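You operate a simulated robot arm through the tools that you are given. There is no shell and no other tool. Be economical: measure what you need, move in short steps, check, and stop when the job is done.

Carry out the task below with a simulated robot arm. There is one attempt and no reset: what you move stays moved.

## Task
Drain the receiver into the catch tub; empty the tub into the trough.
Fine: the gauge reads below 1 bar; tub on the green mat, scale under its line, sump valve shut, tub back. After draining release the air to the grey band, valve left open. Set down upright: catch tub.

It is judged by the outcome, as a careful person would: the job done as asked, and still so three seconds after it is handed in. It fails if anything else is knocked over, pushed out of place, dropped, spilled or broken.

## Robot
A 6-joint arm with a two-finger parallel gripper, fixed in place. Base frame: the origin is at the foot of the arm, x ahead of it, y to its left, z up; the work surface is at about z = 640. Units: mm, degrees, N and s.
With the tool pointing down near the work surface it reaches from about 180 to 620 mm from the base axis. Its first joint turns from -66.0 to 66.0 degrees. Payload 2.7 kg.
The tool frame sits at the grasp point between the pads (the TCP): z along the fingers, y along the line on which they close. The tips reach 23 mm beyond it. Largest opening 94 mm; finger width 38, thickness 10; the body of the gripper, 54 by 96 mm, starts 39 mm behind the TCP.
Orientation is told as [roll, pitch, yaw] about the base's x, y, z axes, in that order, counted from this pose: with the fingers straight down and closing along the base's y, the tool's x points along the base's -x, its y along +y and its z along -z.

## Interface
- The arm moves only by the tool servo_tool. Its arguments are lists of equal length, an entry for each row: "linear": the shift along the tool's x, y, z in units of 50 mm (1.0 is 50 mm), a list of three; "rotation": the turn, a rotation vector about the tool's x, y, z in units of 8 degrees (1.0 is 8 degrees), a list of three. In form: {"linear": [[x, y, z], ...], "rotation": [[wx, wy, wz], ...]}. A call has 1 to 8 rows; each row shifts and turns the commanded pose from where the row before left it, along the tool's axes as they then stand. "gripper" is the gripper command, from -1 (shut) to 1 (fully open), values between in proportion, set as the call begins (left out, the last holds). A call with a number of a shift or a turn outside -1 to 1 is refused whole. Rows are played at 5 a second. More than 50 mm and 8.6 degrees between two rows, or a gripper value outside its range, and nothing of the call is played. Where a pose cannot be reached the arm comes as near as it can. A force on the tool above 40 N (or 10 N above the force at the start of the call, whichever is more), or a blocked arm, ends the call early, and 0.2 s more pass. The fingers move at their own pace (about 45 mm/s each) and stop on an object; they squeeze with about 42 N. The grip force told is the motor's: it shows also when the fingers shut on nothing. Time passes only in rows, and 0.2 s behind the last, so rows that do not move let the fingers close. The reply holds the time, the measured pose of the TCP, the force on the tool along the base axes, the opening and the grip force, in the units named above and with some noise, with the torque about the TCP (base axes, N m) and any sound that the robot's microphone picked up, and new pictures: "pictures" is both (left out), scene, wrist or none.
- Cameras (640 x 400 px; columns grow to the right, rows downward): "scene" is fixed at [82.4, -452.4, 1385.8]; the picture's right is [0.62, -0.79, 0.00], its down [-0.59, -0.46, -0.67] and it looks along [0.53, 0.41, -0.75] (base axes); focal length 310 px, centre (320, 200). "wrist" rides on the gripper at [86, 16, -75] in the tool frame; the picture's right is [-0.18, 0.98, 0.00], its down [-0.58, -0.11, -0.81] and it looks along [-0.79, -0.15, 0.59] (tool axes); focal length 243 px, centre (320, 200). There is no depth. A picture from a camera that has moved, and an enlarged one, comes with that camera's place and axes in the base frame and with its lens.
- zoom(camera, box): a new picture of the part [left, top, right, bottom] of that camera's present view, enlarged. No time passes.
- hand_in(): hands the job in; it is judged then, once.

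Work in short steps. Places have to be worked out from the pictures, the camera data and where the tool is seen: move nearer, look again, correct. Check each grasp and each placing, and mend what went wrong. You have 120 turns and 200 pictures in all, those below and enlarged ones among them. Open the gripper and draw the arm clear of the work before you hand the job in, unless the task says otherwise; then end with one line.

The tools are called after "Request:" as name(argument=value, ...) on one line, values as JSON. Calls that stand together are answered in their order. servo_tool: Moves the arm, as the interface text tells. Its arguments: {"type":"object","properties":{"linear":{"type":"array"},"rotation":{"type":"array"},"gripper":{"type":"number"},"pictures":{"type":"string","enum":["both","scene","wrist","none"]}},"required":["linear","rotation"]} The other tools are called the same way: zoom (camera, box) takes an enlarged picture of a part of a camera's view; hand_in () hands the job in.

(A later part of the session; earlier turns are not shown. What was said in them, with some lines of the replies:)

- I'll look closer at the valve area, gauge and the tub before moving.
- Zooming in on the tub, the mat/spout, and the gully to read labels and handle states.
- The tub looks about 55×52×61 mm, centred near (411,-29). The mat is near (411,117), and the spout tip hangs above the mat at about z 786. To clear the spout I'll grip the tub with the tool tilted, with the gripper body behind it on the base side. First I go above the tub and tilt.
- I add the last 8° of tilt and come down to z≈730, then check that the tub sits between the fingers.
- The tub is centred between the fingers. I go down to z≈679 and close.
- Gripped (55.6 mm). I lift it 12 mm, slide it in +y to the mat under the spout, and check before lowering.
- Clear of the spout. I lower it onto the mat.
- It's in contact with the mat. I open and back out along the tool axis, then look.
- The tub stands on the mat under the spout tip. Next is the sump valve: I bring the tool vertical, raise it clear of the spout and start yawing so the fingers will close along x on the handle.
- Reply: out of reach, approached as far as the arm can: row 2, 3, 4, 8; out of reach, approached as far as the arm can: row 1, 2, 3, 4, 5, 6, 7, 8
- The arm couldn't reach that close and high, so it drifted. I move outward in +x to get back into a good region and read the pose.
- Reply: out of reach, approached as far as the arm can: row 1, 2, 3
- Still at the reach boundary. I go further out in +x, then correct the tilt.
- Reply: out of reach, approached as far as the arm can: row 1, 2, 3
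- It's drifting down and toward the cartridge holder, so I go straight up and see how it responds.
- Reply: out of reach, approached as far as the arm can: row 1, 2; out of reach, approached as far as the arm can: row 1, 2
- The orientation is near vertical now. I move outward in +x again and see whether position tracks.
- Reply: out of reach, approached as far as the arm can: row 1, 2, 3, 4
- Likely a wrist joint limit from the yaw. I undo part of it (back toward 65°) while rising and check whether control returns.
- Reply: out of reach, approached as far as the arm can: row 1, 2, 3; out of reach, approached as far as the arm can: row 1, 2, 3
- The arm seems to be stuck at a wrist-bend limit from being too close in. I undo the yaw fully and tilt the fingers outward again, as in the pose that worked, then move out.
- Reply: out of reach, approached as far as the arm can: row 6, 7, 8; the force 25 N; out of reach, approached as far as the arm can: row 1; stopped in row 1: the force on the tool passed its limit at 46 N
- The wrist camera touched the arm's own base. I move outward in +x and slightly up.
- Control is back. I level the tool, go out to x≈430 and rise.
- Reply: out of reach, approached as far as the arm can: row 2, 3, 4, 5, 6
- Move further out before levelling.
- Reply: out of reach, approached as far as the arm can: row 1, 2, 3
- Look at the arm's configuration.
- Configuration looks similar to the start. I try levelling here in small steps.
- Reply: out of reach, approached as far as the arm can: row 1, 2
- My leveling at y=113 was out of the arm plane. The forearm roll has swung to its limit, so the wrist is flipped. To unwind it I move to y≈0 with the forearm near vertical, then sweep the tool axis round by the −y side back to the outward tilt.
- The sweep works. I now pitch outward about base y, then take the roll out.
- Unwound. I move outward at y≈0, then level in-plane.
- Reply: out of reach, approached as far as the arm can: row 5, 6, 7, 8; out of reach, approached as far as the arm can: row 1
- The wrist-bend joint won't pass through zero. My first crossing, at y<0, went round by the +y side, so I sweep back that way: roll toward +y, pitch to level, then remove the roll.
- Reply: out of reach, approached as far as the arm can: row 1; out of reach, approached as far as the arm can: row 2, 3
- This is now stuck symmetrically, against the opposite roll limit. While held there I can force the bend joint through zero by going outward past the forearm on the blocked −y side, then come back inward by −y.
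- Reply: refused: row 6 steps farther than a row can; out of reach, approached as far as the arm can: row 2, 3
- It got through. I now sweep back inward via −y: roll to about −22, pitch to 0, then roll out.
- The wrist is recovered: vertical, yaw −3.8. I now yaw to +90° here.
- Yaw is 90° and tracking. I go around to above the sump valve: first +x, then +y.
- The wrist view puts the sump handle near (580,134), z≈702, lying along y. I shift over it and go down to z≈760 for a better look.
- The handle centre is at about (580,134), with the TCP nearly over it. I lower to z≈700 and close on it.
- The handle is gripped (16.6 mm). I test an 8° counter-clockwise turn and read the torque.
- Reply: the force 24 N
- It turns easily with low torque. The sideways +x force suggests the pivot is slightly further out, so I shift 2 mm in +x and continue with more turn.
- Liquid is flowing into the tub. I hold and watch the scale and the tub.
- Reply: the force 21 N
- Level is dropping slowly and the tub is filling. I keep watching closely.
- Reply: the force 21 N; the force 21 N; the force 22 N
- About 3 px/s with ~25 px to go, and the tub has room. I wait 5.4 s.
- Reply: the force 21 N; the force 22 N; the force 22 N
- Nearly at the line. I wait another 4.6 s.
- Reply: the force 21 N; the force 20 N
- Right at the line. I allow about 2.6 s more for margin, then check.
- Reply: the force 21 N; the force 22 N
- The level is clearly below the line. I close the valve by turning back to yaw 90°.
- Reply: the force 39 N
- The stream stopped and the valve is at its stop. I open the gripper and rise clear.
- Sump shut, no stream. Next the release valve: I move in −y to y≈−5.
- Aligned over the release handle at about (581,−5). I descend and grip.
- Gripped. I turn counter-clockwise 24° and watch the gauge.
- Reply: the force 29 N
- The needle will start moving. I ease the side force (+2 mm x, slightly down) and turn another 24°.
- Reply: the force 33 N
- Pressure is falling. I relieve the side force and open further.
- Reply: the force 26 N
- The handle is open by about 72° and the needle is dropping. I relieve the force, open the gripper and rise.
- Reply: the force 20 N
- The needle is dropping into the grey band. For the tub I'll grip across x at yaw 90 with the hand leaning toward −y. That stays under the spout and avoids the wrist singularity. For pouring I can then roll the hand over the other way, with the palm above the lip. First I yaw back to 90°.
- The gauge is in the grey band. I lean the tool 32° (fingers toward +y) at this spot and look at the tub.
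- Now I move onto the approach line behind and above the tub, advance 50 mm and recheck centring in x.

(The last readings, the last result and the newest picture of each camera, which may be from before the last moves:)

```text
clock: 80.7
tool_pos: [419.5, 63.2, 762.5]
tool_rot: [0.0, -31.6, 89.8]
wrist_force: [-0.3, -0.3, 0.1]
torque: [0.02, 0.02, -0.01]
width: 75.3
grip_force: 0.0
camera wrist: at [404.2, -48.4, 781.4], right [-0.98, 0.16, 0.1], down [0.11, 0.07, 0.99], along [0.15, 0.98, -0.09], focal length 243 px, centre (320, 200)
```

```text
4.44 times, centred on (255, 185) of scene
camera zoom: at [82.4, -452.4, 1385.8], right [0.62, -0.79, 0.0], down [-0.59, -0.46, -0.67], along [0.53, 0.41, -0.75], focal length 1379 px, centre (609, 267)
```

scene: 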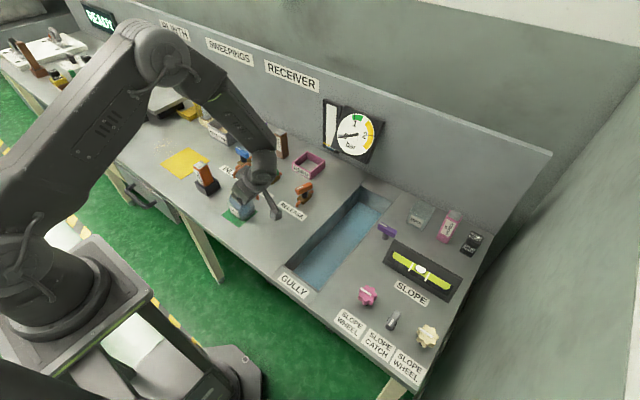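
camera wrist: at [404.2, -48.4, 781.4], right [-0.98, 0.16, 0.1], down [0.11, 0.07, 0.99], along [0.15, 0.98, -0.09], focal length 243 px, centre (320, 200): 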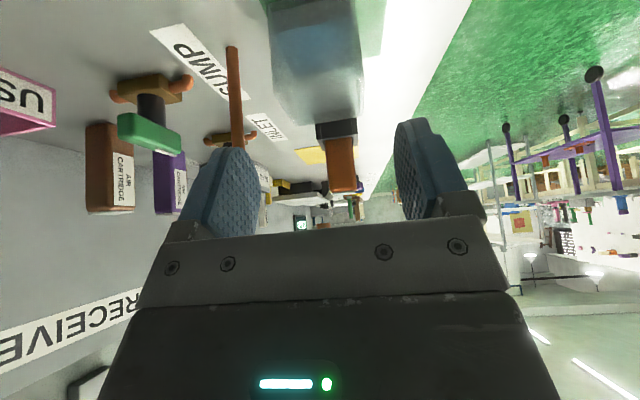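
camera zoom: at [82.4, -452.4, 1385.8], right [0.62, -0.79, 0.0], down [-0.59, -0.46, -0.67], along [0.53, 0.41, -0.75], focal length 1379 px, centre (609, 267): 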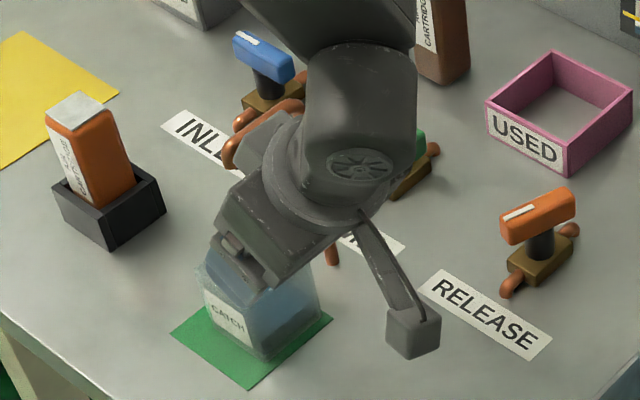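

The tub centre is at x≈420, y≈113. The hand's rear block needs more room from the spout, so I lean 8° more, align, and advance in steps.

Request:
servo_tool(linear=[[0, 0, 0], [0.258, -0.01, 0], [0, 0, 0.4], [0, 0, 0.4]], rotation=[[0, -1, 0], [0, 0, 0], [0, 0, 0], [0, 0, 0]])

Request:
zoom(camera="scene", box=[195, 140, 315, 230])

```text
clock: 81.7
tool_pos: [422.0, 78.3, 723.9]
tool_rot: [0.1, -39.6, 89.9]
wrist_force: [-0.5, 0.5, 0.7]
torque: [0.01, 0.01, -0.02]
width: 75.0
grip_force: 0.0
camera wrist: at [405.2, -34.4, 727.2], right [-0.98, 0.14, 0.12], down [0.11, -0.07, 0.99], along [0.15, 0.99, 0.05], focal length 243 px, centre (320, 200)
```

scene: 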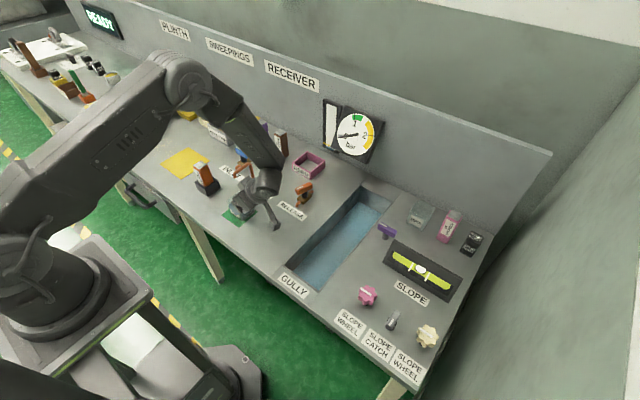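
wrist: 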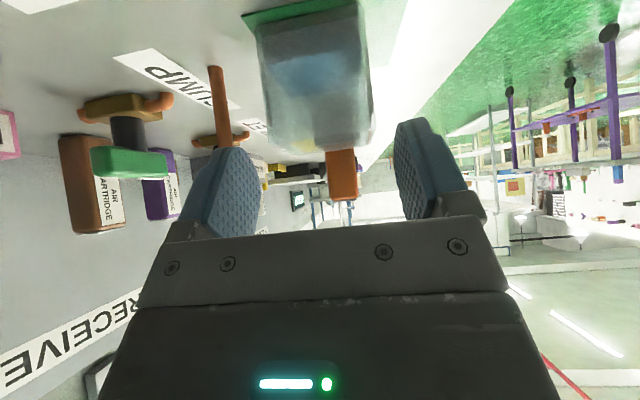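

```text
4.44 times, centred on (255, 185) of scene
camera zoom: at [82.4, -452.4, 1385.8], right [0.62, -0.79, 0.0], down [-0.59, -0.46, -0.67], along [0.53, 0.41, -0.75], focal length 1379 px, centre (609, 267)
```

zoom: 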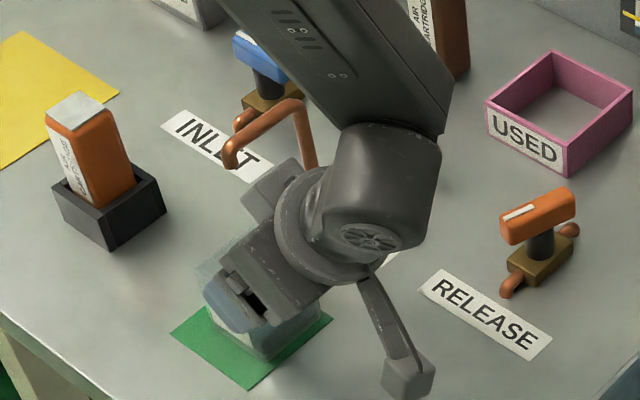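

Centred and clear. I advance the last ~54 mm.

Request:
servo_tool(linear=[[0, 0.02, 0.36], [0, 0, 0.36], [0, 0, 0.36]], rotation=[[0, 0, 0], [0, 0, 0], [0, 0, 0]])

Request:
zoom(camera="scene", box=[195, 140, 315, 230])

```text
clock: 82.5
tool_pos: [421.9, 113.0, 682.6]
tool_rot: [0.1, -39.7, 89.9]
wrist_force: [-0.5, 0.6, -0.3]
torque: [0.0, -0.02, 0.04]
width: 75.2
grip_force: 0.1
camera wrist: at [404.9, -0.3, 685.6], right [-0.98, 0.14, 0.12], down [0.11, -0.07, 0.99], along [0.15, 0.99, 0.05], focal length 243 px, centre (320, 200)
```

scene: 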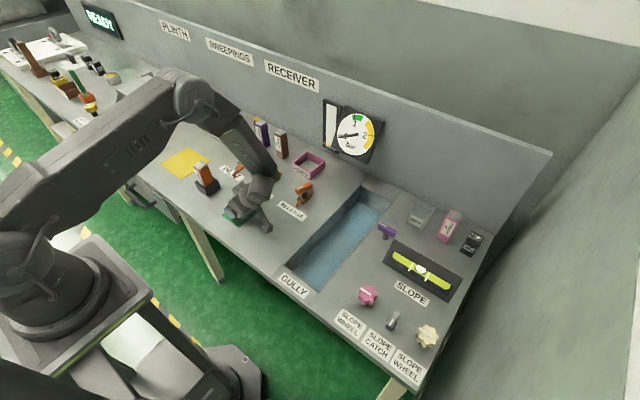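
wrist: 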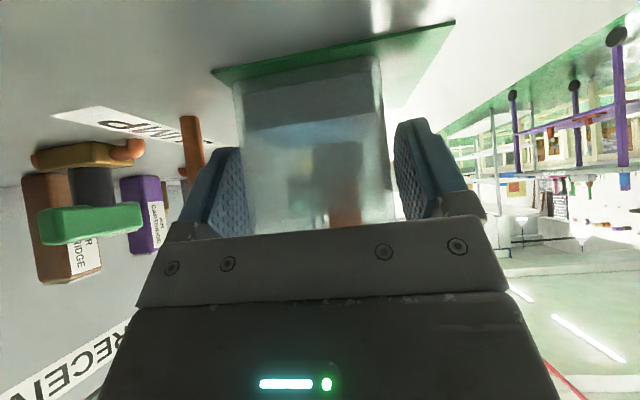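

```text
4.44 times, centred on (255, 185) of scene
camera zoom: at [82.4, -452.4, 1385.8], right [0.62, -0.79, 0.0], down [-0.59, -0.46, -0.67], along [0.53, 0.41, -0.75], focal length 1379 px, centre (609, 267)
```

zoom: 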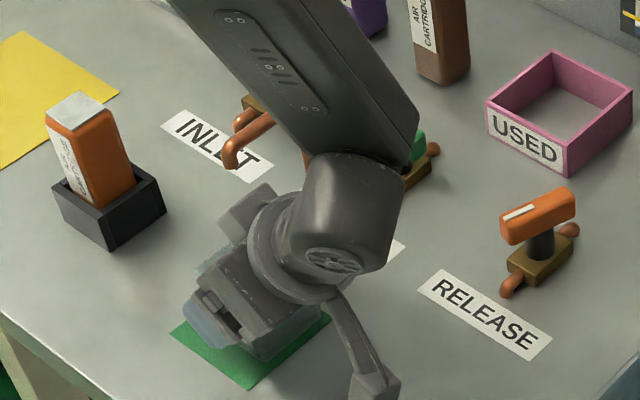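

In place. I close on the tub.

Request:
servo_tool(linear=[[0, 0, 0], [0, 0, 0], [0, 0, 0], [0, 0, 0]], rotation=[[0, 0, 0], [0, 0, 0], [0, 0, 0], [0, 0, 0]], gripper=-1, pictures="wrist")

```text
clock: 83.5
tool_pos: [421.1, 113.7, 681.9]
tool_rot: [0.1, -39.6, 89.9]
wrist_force: [0.7, -0.1, 0.2]
torque: [0.0, -0.01, 0.0]
width: 55.4
grip_force: 41.8
camera wrist: at [404.5, -0.5, 685.6], right [-0.98, 0.14, 0.12], down [0.11, -0.07, 0.99], along [0.15, 0.99, 0.05], focal length 243 px, centre (320, 200)
```

wrist: 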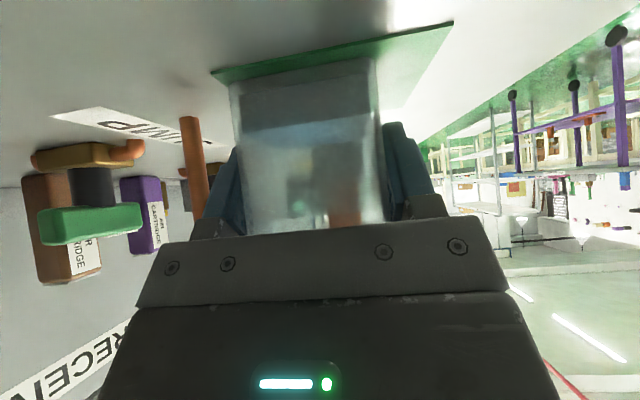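

Gripped. I lift 12 mm and draw it out gently from under the spout in −y.

Request:
servo_tool(linear=[[-0.075, 0, -0.09], [-0.078, 0, -0.095], [0.2, 0, -0.165], [0.3, 0, -0.25], [0.3, 0, -0.25], [0.2, 0, -0.165]], rotation=[[0, 0, 0], [0, 0, 0], [0, 0, 0], [0, 0, 0], [0, 0, 0], [0, 0, 0]])

Request:
zoom(camera="scene", box=[195, 140, 315, 230])

```text
clock: 84.9
tool_pos: [420.3, 48.1, 695.3]
tool_rot: [0.1, -39.6, 89.9]
wrist_force: [0.8, 0.2, -0.7]
torque: [-0.02, -0.02, -0.04]
width: 55.3
grip_force: 41.9
camera wrist: at [404.8, -65.6, 697.8], right [-0.98, 0.14, 0.12], down [0.11, -0.07, 0.99], along [0.15, 0.99, 0.05], focal length 243 px, centre (320, 200)
```

scene: 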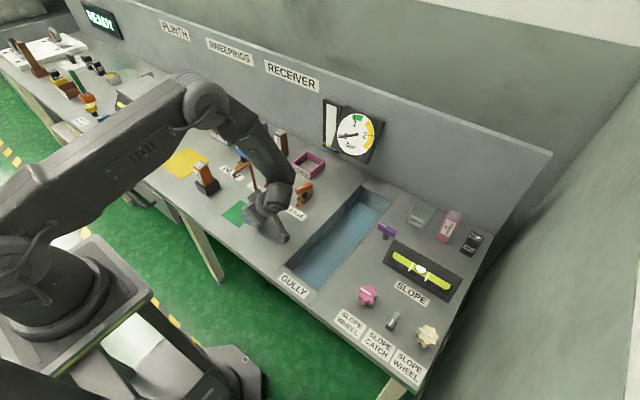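
wrist: 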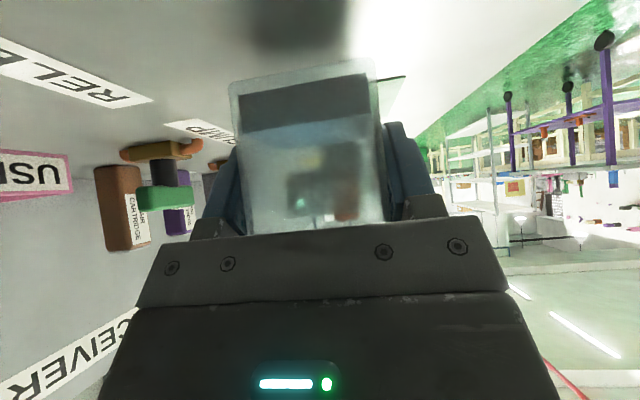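

```text
4.44 times, centred on (255, 185) of scene
camera zoom: at [82.4, -452.4, 1385.8], right [0.62, -0.79, 0.0], down [-0.59, -0.46, -0.67], along [0.53, 0.41, -0.75], focal length 1379 px, centre (609, 267)
```

zoom: 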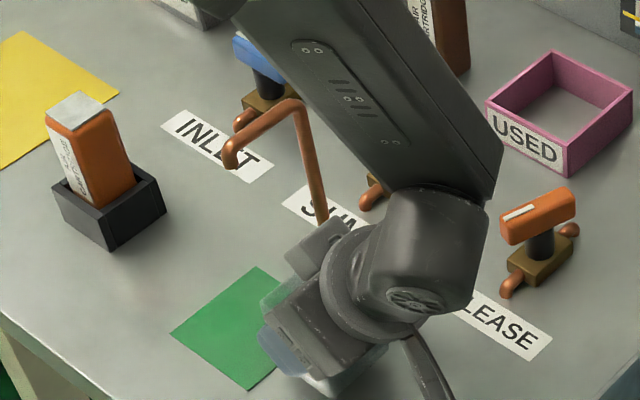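

The tub is out and upright. I carry it gently to over the gully, rising 50 mm.

Request:
servo_tool(linear=[[0.2, -0.04, -0.26], [0.295, -0.06, -0.374], [0.295, -0.06, -0.374], [0.295, -0.06, -0.374], [0.295, -0.06, -0.374], [0.2, -0.04, -0.26]], rotation=[[0, 0, 0], [0, 0, 0], [0, 0, 0], [0, 0, 0], [0, 0, 0], [0, 0, 0]], pictures="none")

Request:
servo_tool(linear=[[0.2, -0.04, -0.26], [0.295, -0.06, -0.374], [0.295, -0.06, -0.374], [0.295, -0.06, -0.374], [0.2, -0.04, -0.26]], rotation=[[0, 0, 0], [0, 0, 0], [0, 0, 0], [0, 0, 0], [0, 0, 0]])

Request:
zoom(camera="scene", box=[230, 160, 430, 310])

```text
clock: 86.3
tool_pos: [436.2, -77.8, 721.8]
tool_rot: [0.2, -39.6, 89.9]
wrist_force: [-0.3, -0.7, 0.0]
torque: [-0.03, 0.03, 0.0]
width: 55.4
grip_force: 41.9
```

```text
clock: 87.5
tool_pos: [448.8, -179.5, 743.9]
tool_rot: [0.1, -39.6, 89.8]
wrist_force: [0.6, 0.1, -0.9]
torque: [0.0, 0.01, -0.02]
width: 55.6
grip_force: 42.2
camera wrist: at [432.6, -293.5, 746.7], right [-0.98, 0.14, 0.12], down [0.11, -0.07, 0.99], along [0.15, 0.99, 0.05], focal length 243 px, centre (320, 200)
```

scene: 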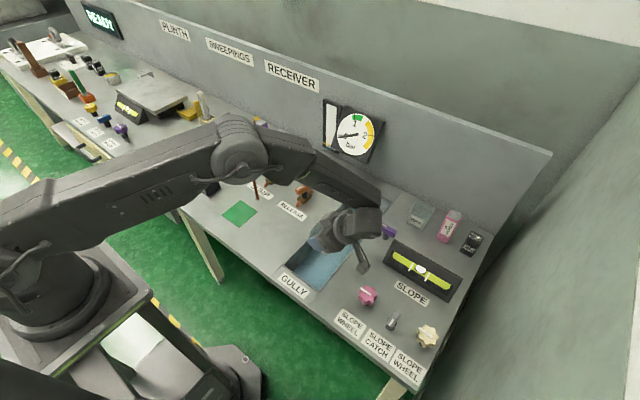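
wrist: 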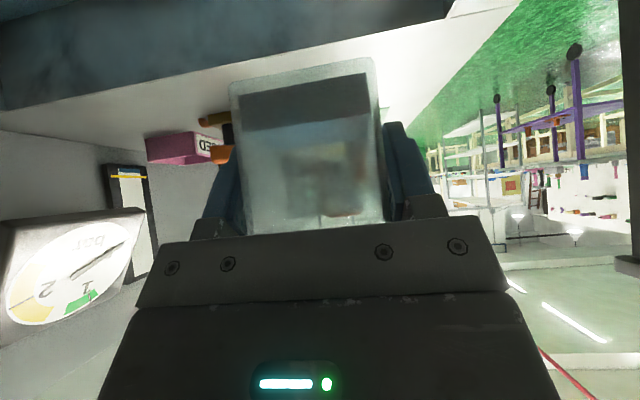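

```text
2.67 times, centred on (330, 235) of scene
camera zoom: at [82.4, -452.4, 1385.8], right [0.62, -0.79, 0.0], down [-0.59, -0.46, -0.67], along [0.53, 0.41, -0.75], focal length 827 px, centre (293, 107)
```

zoom: 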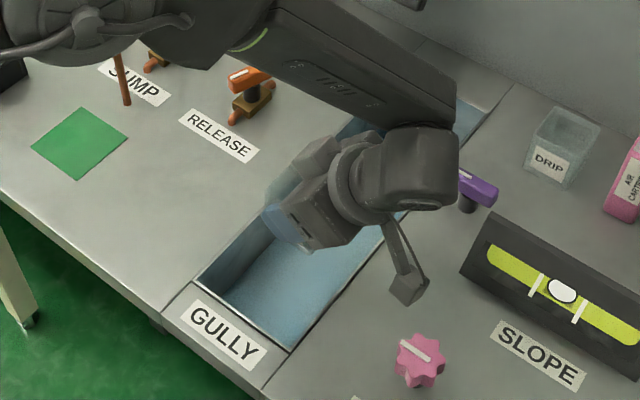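

Over the gully (opening y≈−113 to −230). I shift 18 mm further to −y, then start rolling the hand so the tub tips toward +y, lip over the middle of the gully.

Request:
servo_tool(linear=[[0.15, 0, -0.12], [0.13, 0, -0.11], [0, 0, 0], [0, 0, 0], [0, 0, 0], [0, 0, 0]], rotation=[[0, 0, 0], [0, 0, 0], [0, 0.8, 0], [0, 1, 0], [0, 1, 0], [0, 1, 0]])

Request:
zoom(camera="scene", box=[230, 160, 430, 310])

```text
clock: 88.9
tool_pos: [450.2, -197.0, 744.7]
tool_rot: [-0.1, -9.1, 89.9]
wrist_force: [-0.4, -0.6, -0.9]
torque: [-0.01, 0.01, -0.02]
width: 55.5
grip_force: 41.5
camera wrist: at [433.2, -293.9, 804.9], right [-0.98, 0.18, 0.03], down [0.11, 0.45, 0.89], along [0.15, 0.88, -0.46], focal length 243 px, centre (320, 200)
```

scene: 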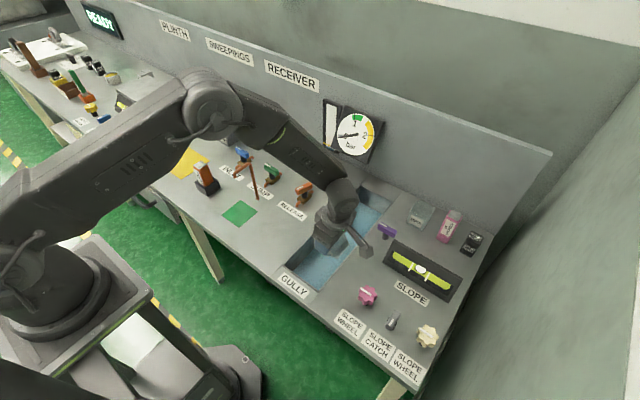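
wrist: 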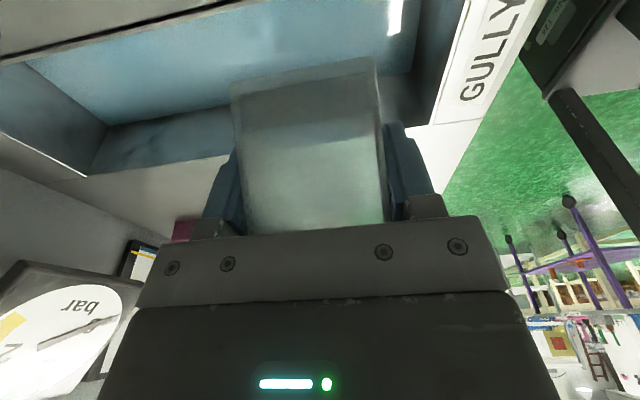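

```text
2.67 times, centred on (330, 235) of scene
camera zoom: at [82.4, -452.4, 1385.8], right [0.62, -0.79, 0.0], down [-0.59, -0.46, -0.67], along [0.53, 0.41, -0.75], focal length 827 px, centre (293, 107)
```

zoom: 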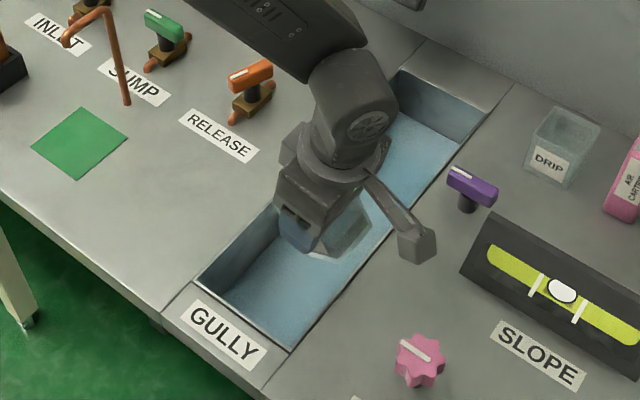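

The tub is tilted ~30° over the gully. I continue tilting slowly.

Request:
servo_tool(linear=[[0, 0, 0], [0, 0, 0], [0, 0, 0], [0, 0, 0], [0, 0, 0], [0, 0, 0], [0, 0, 0], [0, 0, 0]], rotation=[[0, 0.5, 0], [0, 0.5, 0], [0, 0.5, 0], [0, 0.5, 0], [0, 0.5, 0], [0, 0.5, 0], [0, 0.5, 0], [0, 0.5, 0]])

Request:
zoom(camera="scene", box=[230, 160, 430, 310])

```text
clock: 90.7
tool_pos: [450.3, -196.4, 742.9]
tool_rot: [0.1, 22.9, 89.9]
wrist_force: [-0.5, -0.3, -1.2]
torque: [0.0, 0.0, 0.04]
width: 55.8
grip_force: 42.2
camera wrist: at [433.6, -247.2, 847.0], right [-0.98, 0.17, -0.07], down [0.11, 0.85, 0.52], along [0.15, 0.5, -0.85], focal length 243 px, centre (320, 200)
```

scene: 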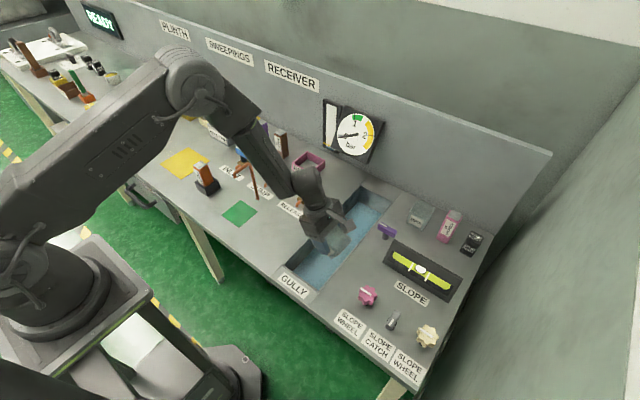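
wrist: 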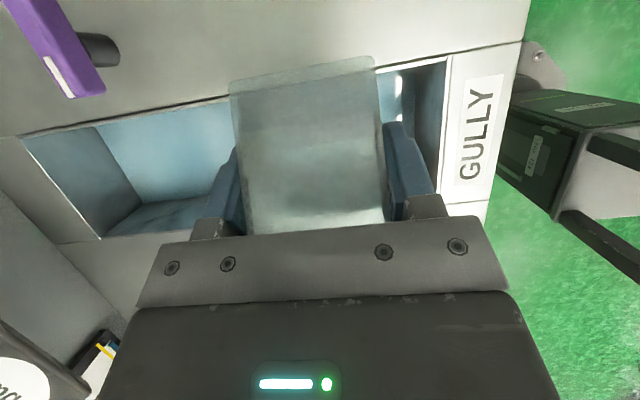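

```text
2.67 times, centred on (330, 235) of scene
camera zoom: at [82.4, -452.4, 1385.8], right [0.62, -0.79, 0.0], down [-0.59, -0.46, -0.67], along [0.53, 0.41, -0.75], focal length 827 px, centre (293, 107)
```

zoom: 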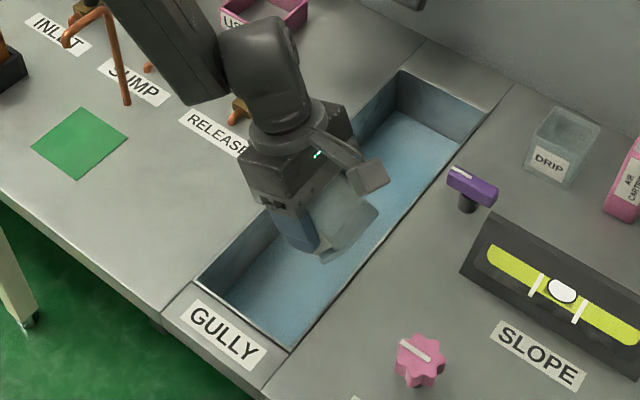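

Clear. I continue tipping to ~105°.

Request:
servo_tool(linear=[[0, 0, 0], [0, 0, 0], [0, 0, 0], [0, 0, 0], [0, 0, 0], [0, 0, 0]], rotation=[[0, 0.6, 0], [0, 0.6, 0], [0, 0.6, 0], [0, 0.6, 0], [0, 0.6, 0], [0, 0.6, 0]])

Request:
zoom(camera="scene", box=[230, 160, 430, 310])

```text
clock: 92.1
tool_pos: [450.2, -197.5, 743.8]
tool_rot: [0.1, 51.6, 90.0]
wrist_force: [0.1, -0.7, -0.9]
torque: [0.02, 0.0, 0.0]
width: 55.1
grip_force: 42.7
camera wrist: at [433.6, -191.9, 858.7], right [-0.98, 0.12, -0.14], down [0.11, 0.99, 0.04], along [0.15, 0.03, -0.99], focal length 243 px, centre (320, 200)
```

scene: 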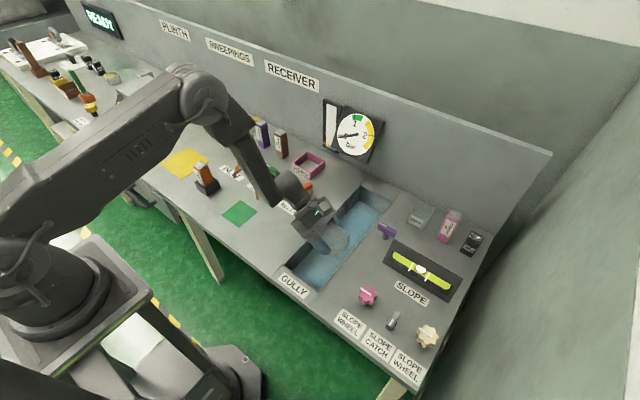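
wrist: 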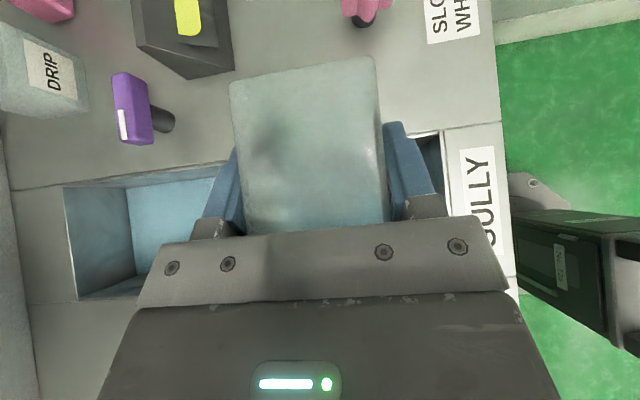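

```text
2.67 times, centred on (330, 235) of scene
camera zoom: at [82.4, -452.4, 1385.8], right [0.62, -0.79, 0.0], down [-0.59, -0.46, -0.67], along [0.53, 0.41, -0.75], focal length 827 px, centre (293, 107)
```

zoom: 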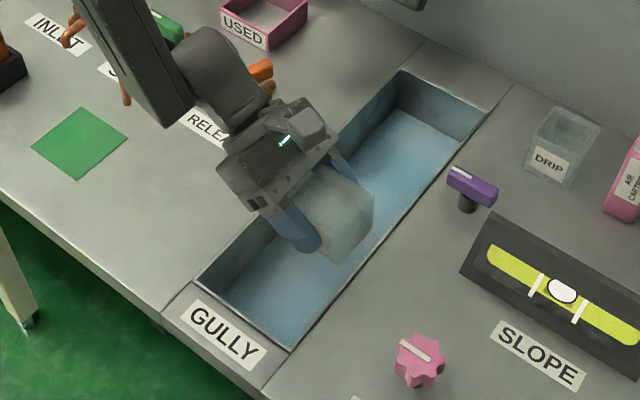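

Tub is at ~91°. The forearm is getting near the spout, so I add just 6° and let it drain for a second.

Request:
servo_tool(linear=[[0, 0, 0], [0, 0, 0], [0, 0, 0], [0, 0, 0], [0, 0, 0], [0, 0, 0], [0, 0, 0]], rotation=[[0, 0.4, 0], [0, 0.4, 0], [0, 0, 0], [0, 0, 0], [0, 0, 0], [0, 0, 0], [0, 0, 0]], pictures="none")

Request:
zoom(camera="scene", box=[200, 130, 400, 280])

Request:
zoom(camera="wrist", box=[180, 20, 500, 250])

```text
clock: 93.7
tool_pos: [450.6, -197.8, 744.6]
tool_rot: [0.2, 58.0, 90.2]
wrist_force: [-0.3, -0.3, -0.5]
torque: [0.04, 0.03, -0.01]
width: 55.2
grip_force: 42.1
```

```text
2.67 times, centred on (300, 205) of scene
camera zoom: at [82.4, -452.4, 1385.8], right [0.62, -0.79, 0.0], down [-0.59, -0.46, -0.67], along [0.53, 0.41, -0.75], focal length 827 px, centre (373, 187)
```

zoom: 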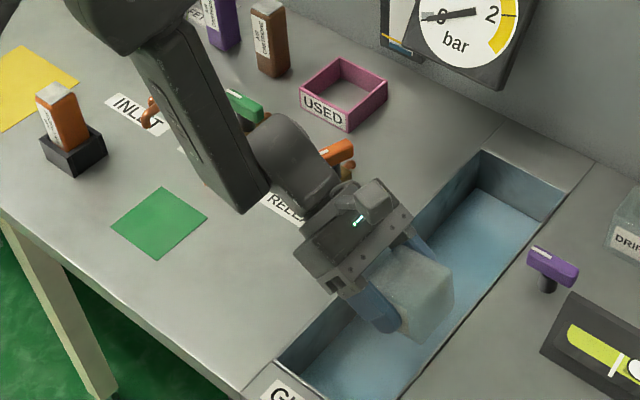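

```text
1.74 times, centred on (340, 135) of wrist
camera zoom: at [433.5, -179.2, 857.4], right [-0.98, 0.1, -0.15], down [0.11, 0.99, -0.07], along [0.15, -0.08, -0.99], focal length 422 px, centre (285, 313)
```

zoom: 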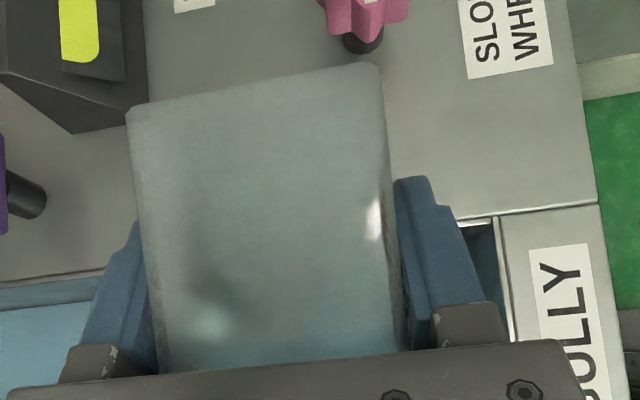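

The tub is empty. I roll back to upright (lean 40°).

Request:
servo_tool(linear=[[0, 0, 0], [0, 0, 0], [0, 0, 0], [0, 0, 0], [0, 0, 0], [0, 0, 0], [0, 0, 0], [0, 0, 0]], rotation=[[0, -0.9, 0], [0, -0.9, 0], [0, -0.9, 0], [0, -0.9, 0], [0, -0.9, 0], [0, -0.9, 0], [0, -0.9, 0], [0, -0.9, 0]], pictures="none")

Request:
servo_tool(linear=[[0, 0, 0], [0, 0, 0], [0, 0, 0], [0, 0, 0], [0, 0, 0]], rotation=[[0, -1, 0], [0, -1, 0], [0, -1, 0], [0, -1, 0], [0, -1, 0]])

Request:
zoom(camera="scene", box=[230, 160, 430, 310])

```text
clock: 95.5
tool_pos: [450.1, -198.0, 743.1]
tool_rot: [0.0, 0.2, 89.8]
wrist_force: [-0.4, -0.7, -0.5]
torque: [0.03, 0.01, -0.02]
width: 55.5
grip_force: 41.4
```

```text
clock: 96.7
tool_pos: [449.7, -197.6, 742.9]
tool_rot: [0.0, -39.7, 90.0]
wrist_force: [-0.5, 0.1, -0.8]
torque: [0.0, -0.04, 0.0]
width: 55.1
grip_force: 41.6
camera wrist: at [433.4, -310.6, 746.7], right [-0.98, 0.14, 0.12], down [0.11, -0.07, 0.99], along [0.15, 0.99, 0.05], focal length 243 px, centre (320, 200)
```

scene: 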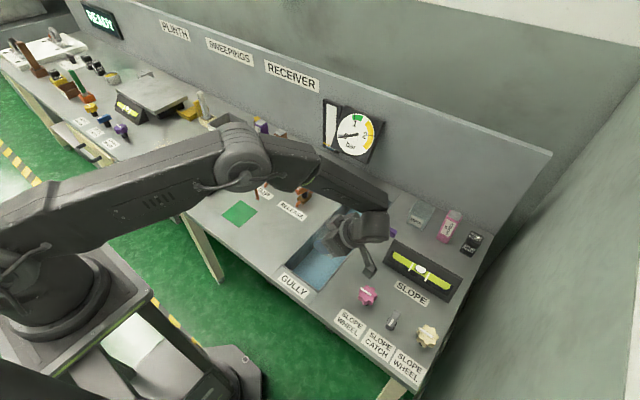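
wrist: 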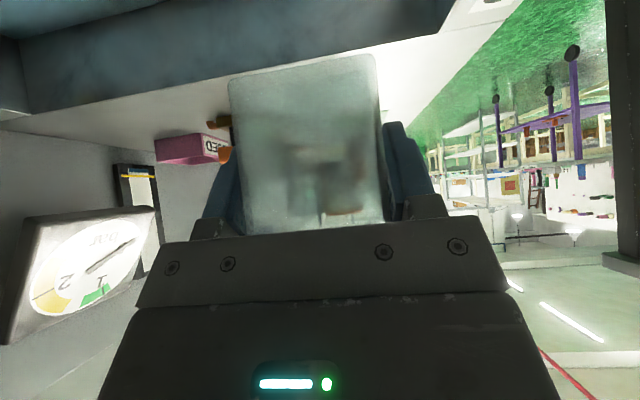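

```text
2.67 times, centred on (330, 235) of scene
camera zoom: at [82.4, -452.4, 1385.8], right [0.62, -0.79, 0.0], down [-0.59, -0.46, -0.67], along [0.53, 0.41, -0.75], focal length 827 px, centre (293, 107)
```

zoom: 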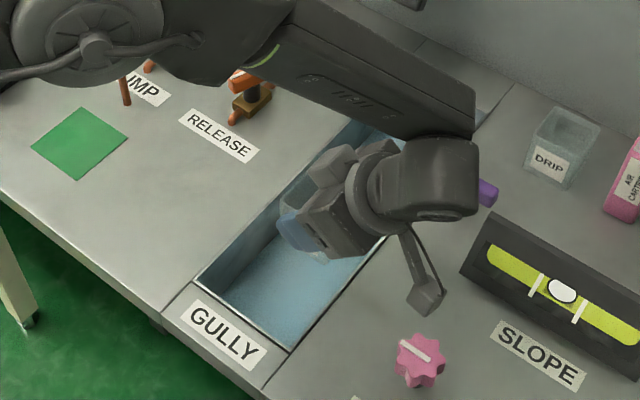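

Empty and upright. I carry it back above its original spot (411,−29).

Request:
servo_tool(linear=[[-0.327, 0.13, 0.487], [-0.327, 0.13, 0.487], [-0.327, 0.13, 0.487], [-0.327, 0.13, 0.487], [-0.327, 0.13, 0.487], [-0.327, 0.13, 0.487]], rotation=[[0, 0, 0], [0, 0, 0], [0, 0, 0], [0, 0, 0], [0, 0, 0], [0, 0, 0]], pictures="none")

```text
clock: 98.1
tool_pos: [410.2, -28.1, 693.8]
tool_rot: [0.1, -39.6, 89.9]
wrist_force: [-0.1, -0.7, -0.5]
torque: [-0.02, -0.02, -0.03]
width: 55.4
grip_force: 41.8
```

Lower to the table gently.

Request:
servo_tool(linear=[[0.064, 0, 0.077], [0.064, 0, 0.077], [0.013, 0, 0.0155], [0.013, 0, 0.0155]], rotation=[[0, 0, 0], [0, 0, 0], [0, 0, 0], [0, 0, 0]], pictures="none")

```text
clock: 99.1
tool_pos: [409.5, -27.0, 682.9]
tool_rot: [0.0, -39.7, 89.9]
wrist_force: [-3.4, 0.5, 8.1]
torque: [0.06, -0.12, -0.03]
width: 55.2
grip_force: 42.3
```

Contact made. I open partway and back out along the tool axis.

Request:
servo_tool(linear=[[0, 0, 0], [0, 0, 0], [0, 0, 0], [0, 0, -0.3], [0, 0, -0.7], [0, 0, -0.9], [0, 0, -0.9]], rotation=[[0, 0, 0], [0, 0, 0], [0, 0, 0], [0, 0, 0], [0, 0, 0], [0, 0, 0], [0, 0, 0]], gripper=0.8)

Request:
zoom(camera="wrist", box=[160, 0, 480, 240])

Request:
zoom(camera="scene", box=[210, 140, 370, 260])

```text
clock: 100.7
tool_pos: [409.7, -117.5, 790.5]
tool_rot: [0.2, -39.7, 89.8]
wrist_force: [0.2, -0.8, 0.2]
torque: [-0.04, 0.02, 0.04]
width: 84.7
grip_force: 0.0
camera wrist: at [393.6, -231.6, 793.4], right [-0.98, 0.14, 0.12], down [0.11, -0.07, 0.99], along [0.15, 0.99, 0.05], focal length 243 px, centre (320, 200)
```

scene: 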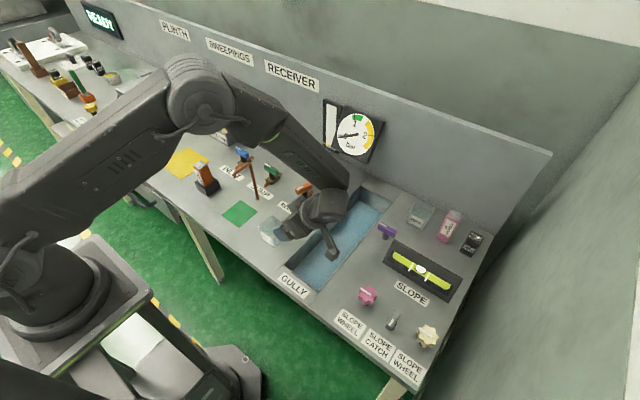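
wrist: 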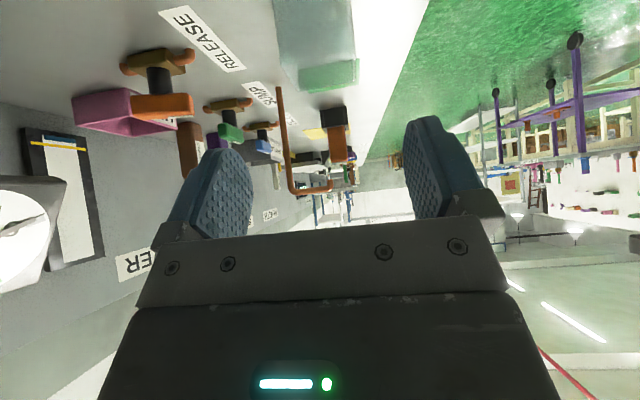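

```text
1.67 times, centred on (320, 120) of wrist
camera zoom: at [393.6, -231.6, 793.4], right [-0.98, 0.14, 0.12], down [0.11, -0.07, 0.99], along [0.15, 0.99, 0.05], focal length 404 px, centre (320, 333)
```

zoom: 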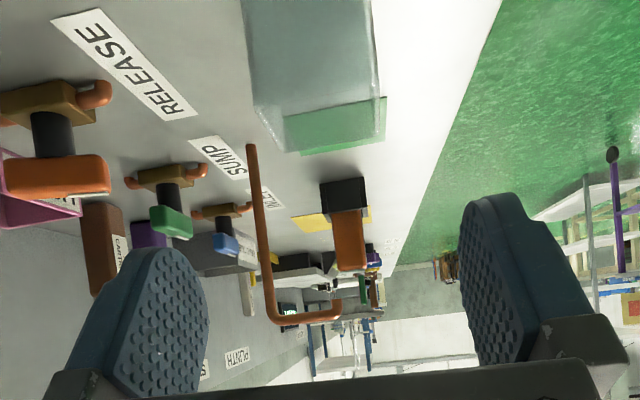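

```text
3.33 times, centred on (290, 200) of scene
camera zoom: at [82.4, -452.4, 1385.8], right [0.62, -0.79, 0.0], down [-0.59, -0.46, -0.67], along [0.53, 0.41, -0.75], focal length 1034 px, centre (420, 200)
```

zoom: 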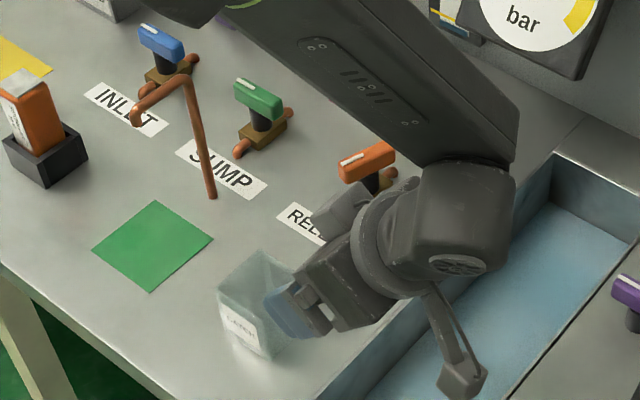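

The tub is back upright. I straighten the tool and rise clear, then inspect everything.

Request:
servo_tool(linear=[[0, 0, -0.5], [0, 0, 0], [0, 0, 0], [0, 0, 0], [0, 0, 0], [0, 0, -0.8], [0.5, 0, -0.5], [0.7, 0, 0]], rotation=[[0, 1, 0], [0, 1, 0], [0, 1, 0], [0, 1, 0], [0, 0.95, 0], [0, 0, 0], [0, 0, 0], [0, 0, 0]])

Request:
zoom(camera="scene", box=[200, 130, 340, 260])

Request:
zoom(camera="scene", box=[300, 85, 390, 165])

Request:
zoom(camera="scene", box=[210, 190, 310, 252])

```text
clock: 102.5
tool_pos: [410.1, -194.5, 874.8]
tool_rot: [0.1, 0.0, 90.1]
wrist_force: [-0.6, 0.1, 0.0]
torque: [-0.02, 0.02, 0.03]
width: 84.8
grip_force: 0.1
camera wrist: at [393.9, -280.3, 950.0], right [-0.98, 0.18, 0.0], down [0.11, 0.58, 0.81], along [0.15, 0.79, -0.59], focal length 243 px, centre (320, 200)
```

scene: 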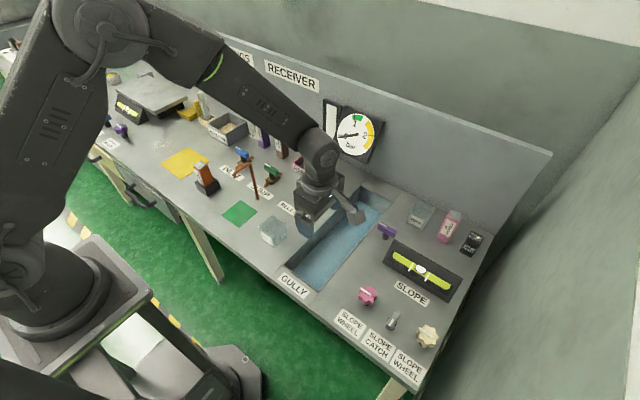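
wrist: 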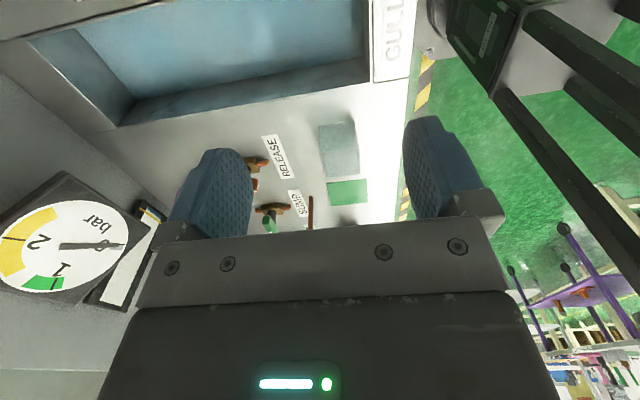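

```text
3.08 times, centred on (270, 195) of scene
camera zoom: at [82.4, -452.4, 1385.8], right [0.62, -0.79, 0.0], down [-0.59, -0.46, -0.67], along [0.53, 0.41, -0.75], focal length 955 px, centre (474, 215)
```

zoom: 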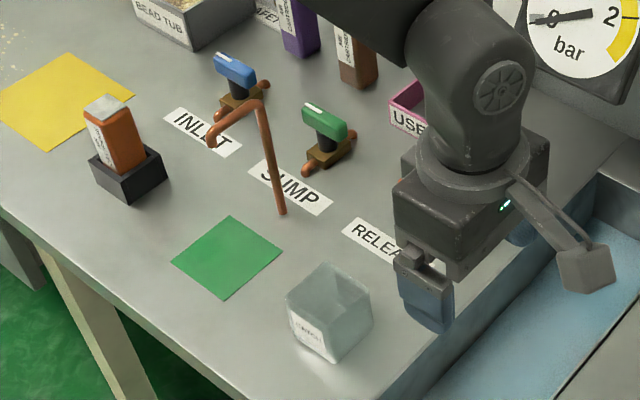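

```text
5.00 times, centred on (345, 125) of scene
camera zoom: at [82.4, -452.4, 1385.8], right [0.62, -0.79, 0.0], down [-0.59, -0.46, -0.67], along [0.53, 0.41, -0.75], focal length 1551 px, centre (195, 575)
```

zoom: 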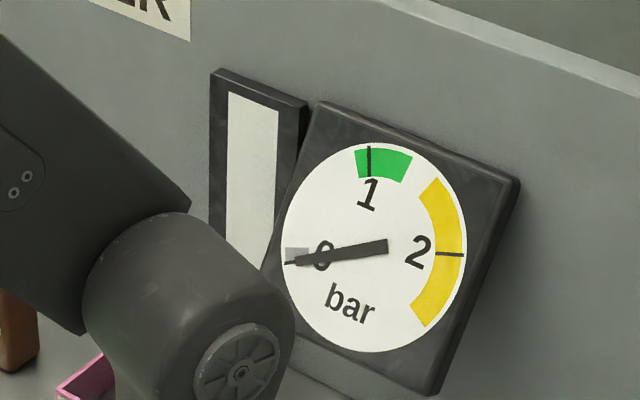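

```text
6.40 times, centred on (260, 221) of scene
camera zoom: at [82.4, -452.4, 1385.8], right [0.62, -0.79, 0.0], down [-0.59, -0.46, -0.67], along [0.53, 0.41, -0.75], focal length 1986 px, centre (704, 66)
```

zoom: 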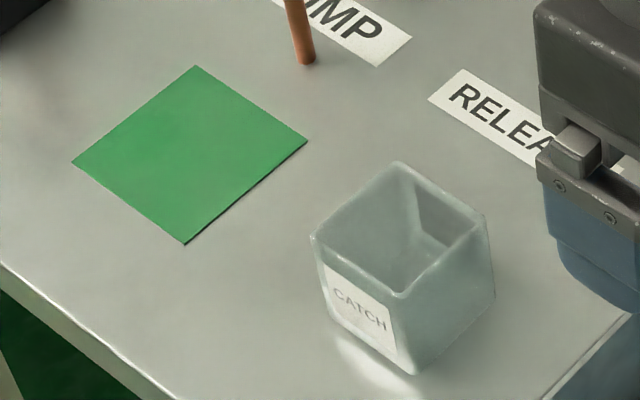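

The gauge is in the grey band with the release valve open, the sump is shut, and the level was last seen below its line. The tub is empty, upright and within about 3 mm of its original place. The arm is clear and the gripper open, so I hand in.

Request:
hand_in()

```text
The job is handed in.
```

I drained the receiver below its line, shut the sump valve, released the air to the grey band and left the release valve open, emptied the catch tub into the gully, and set it back upright within about 3 mm of its original place.
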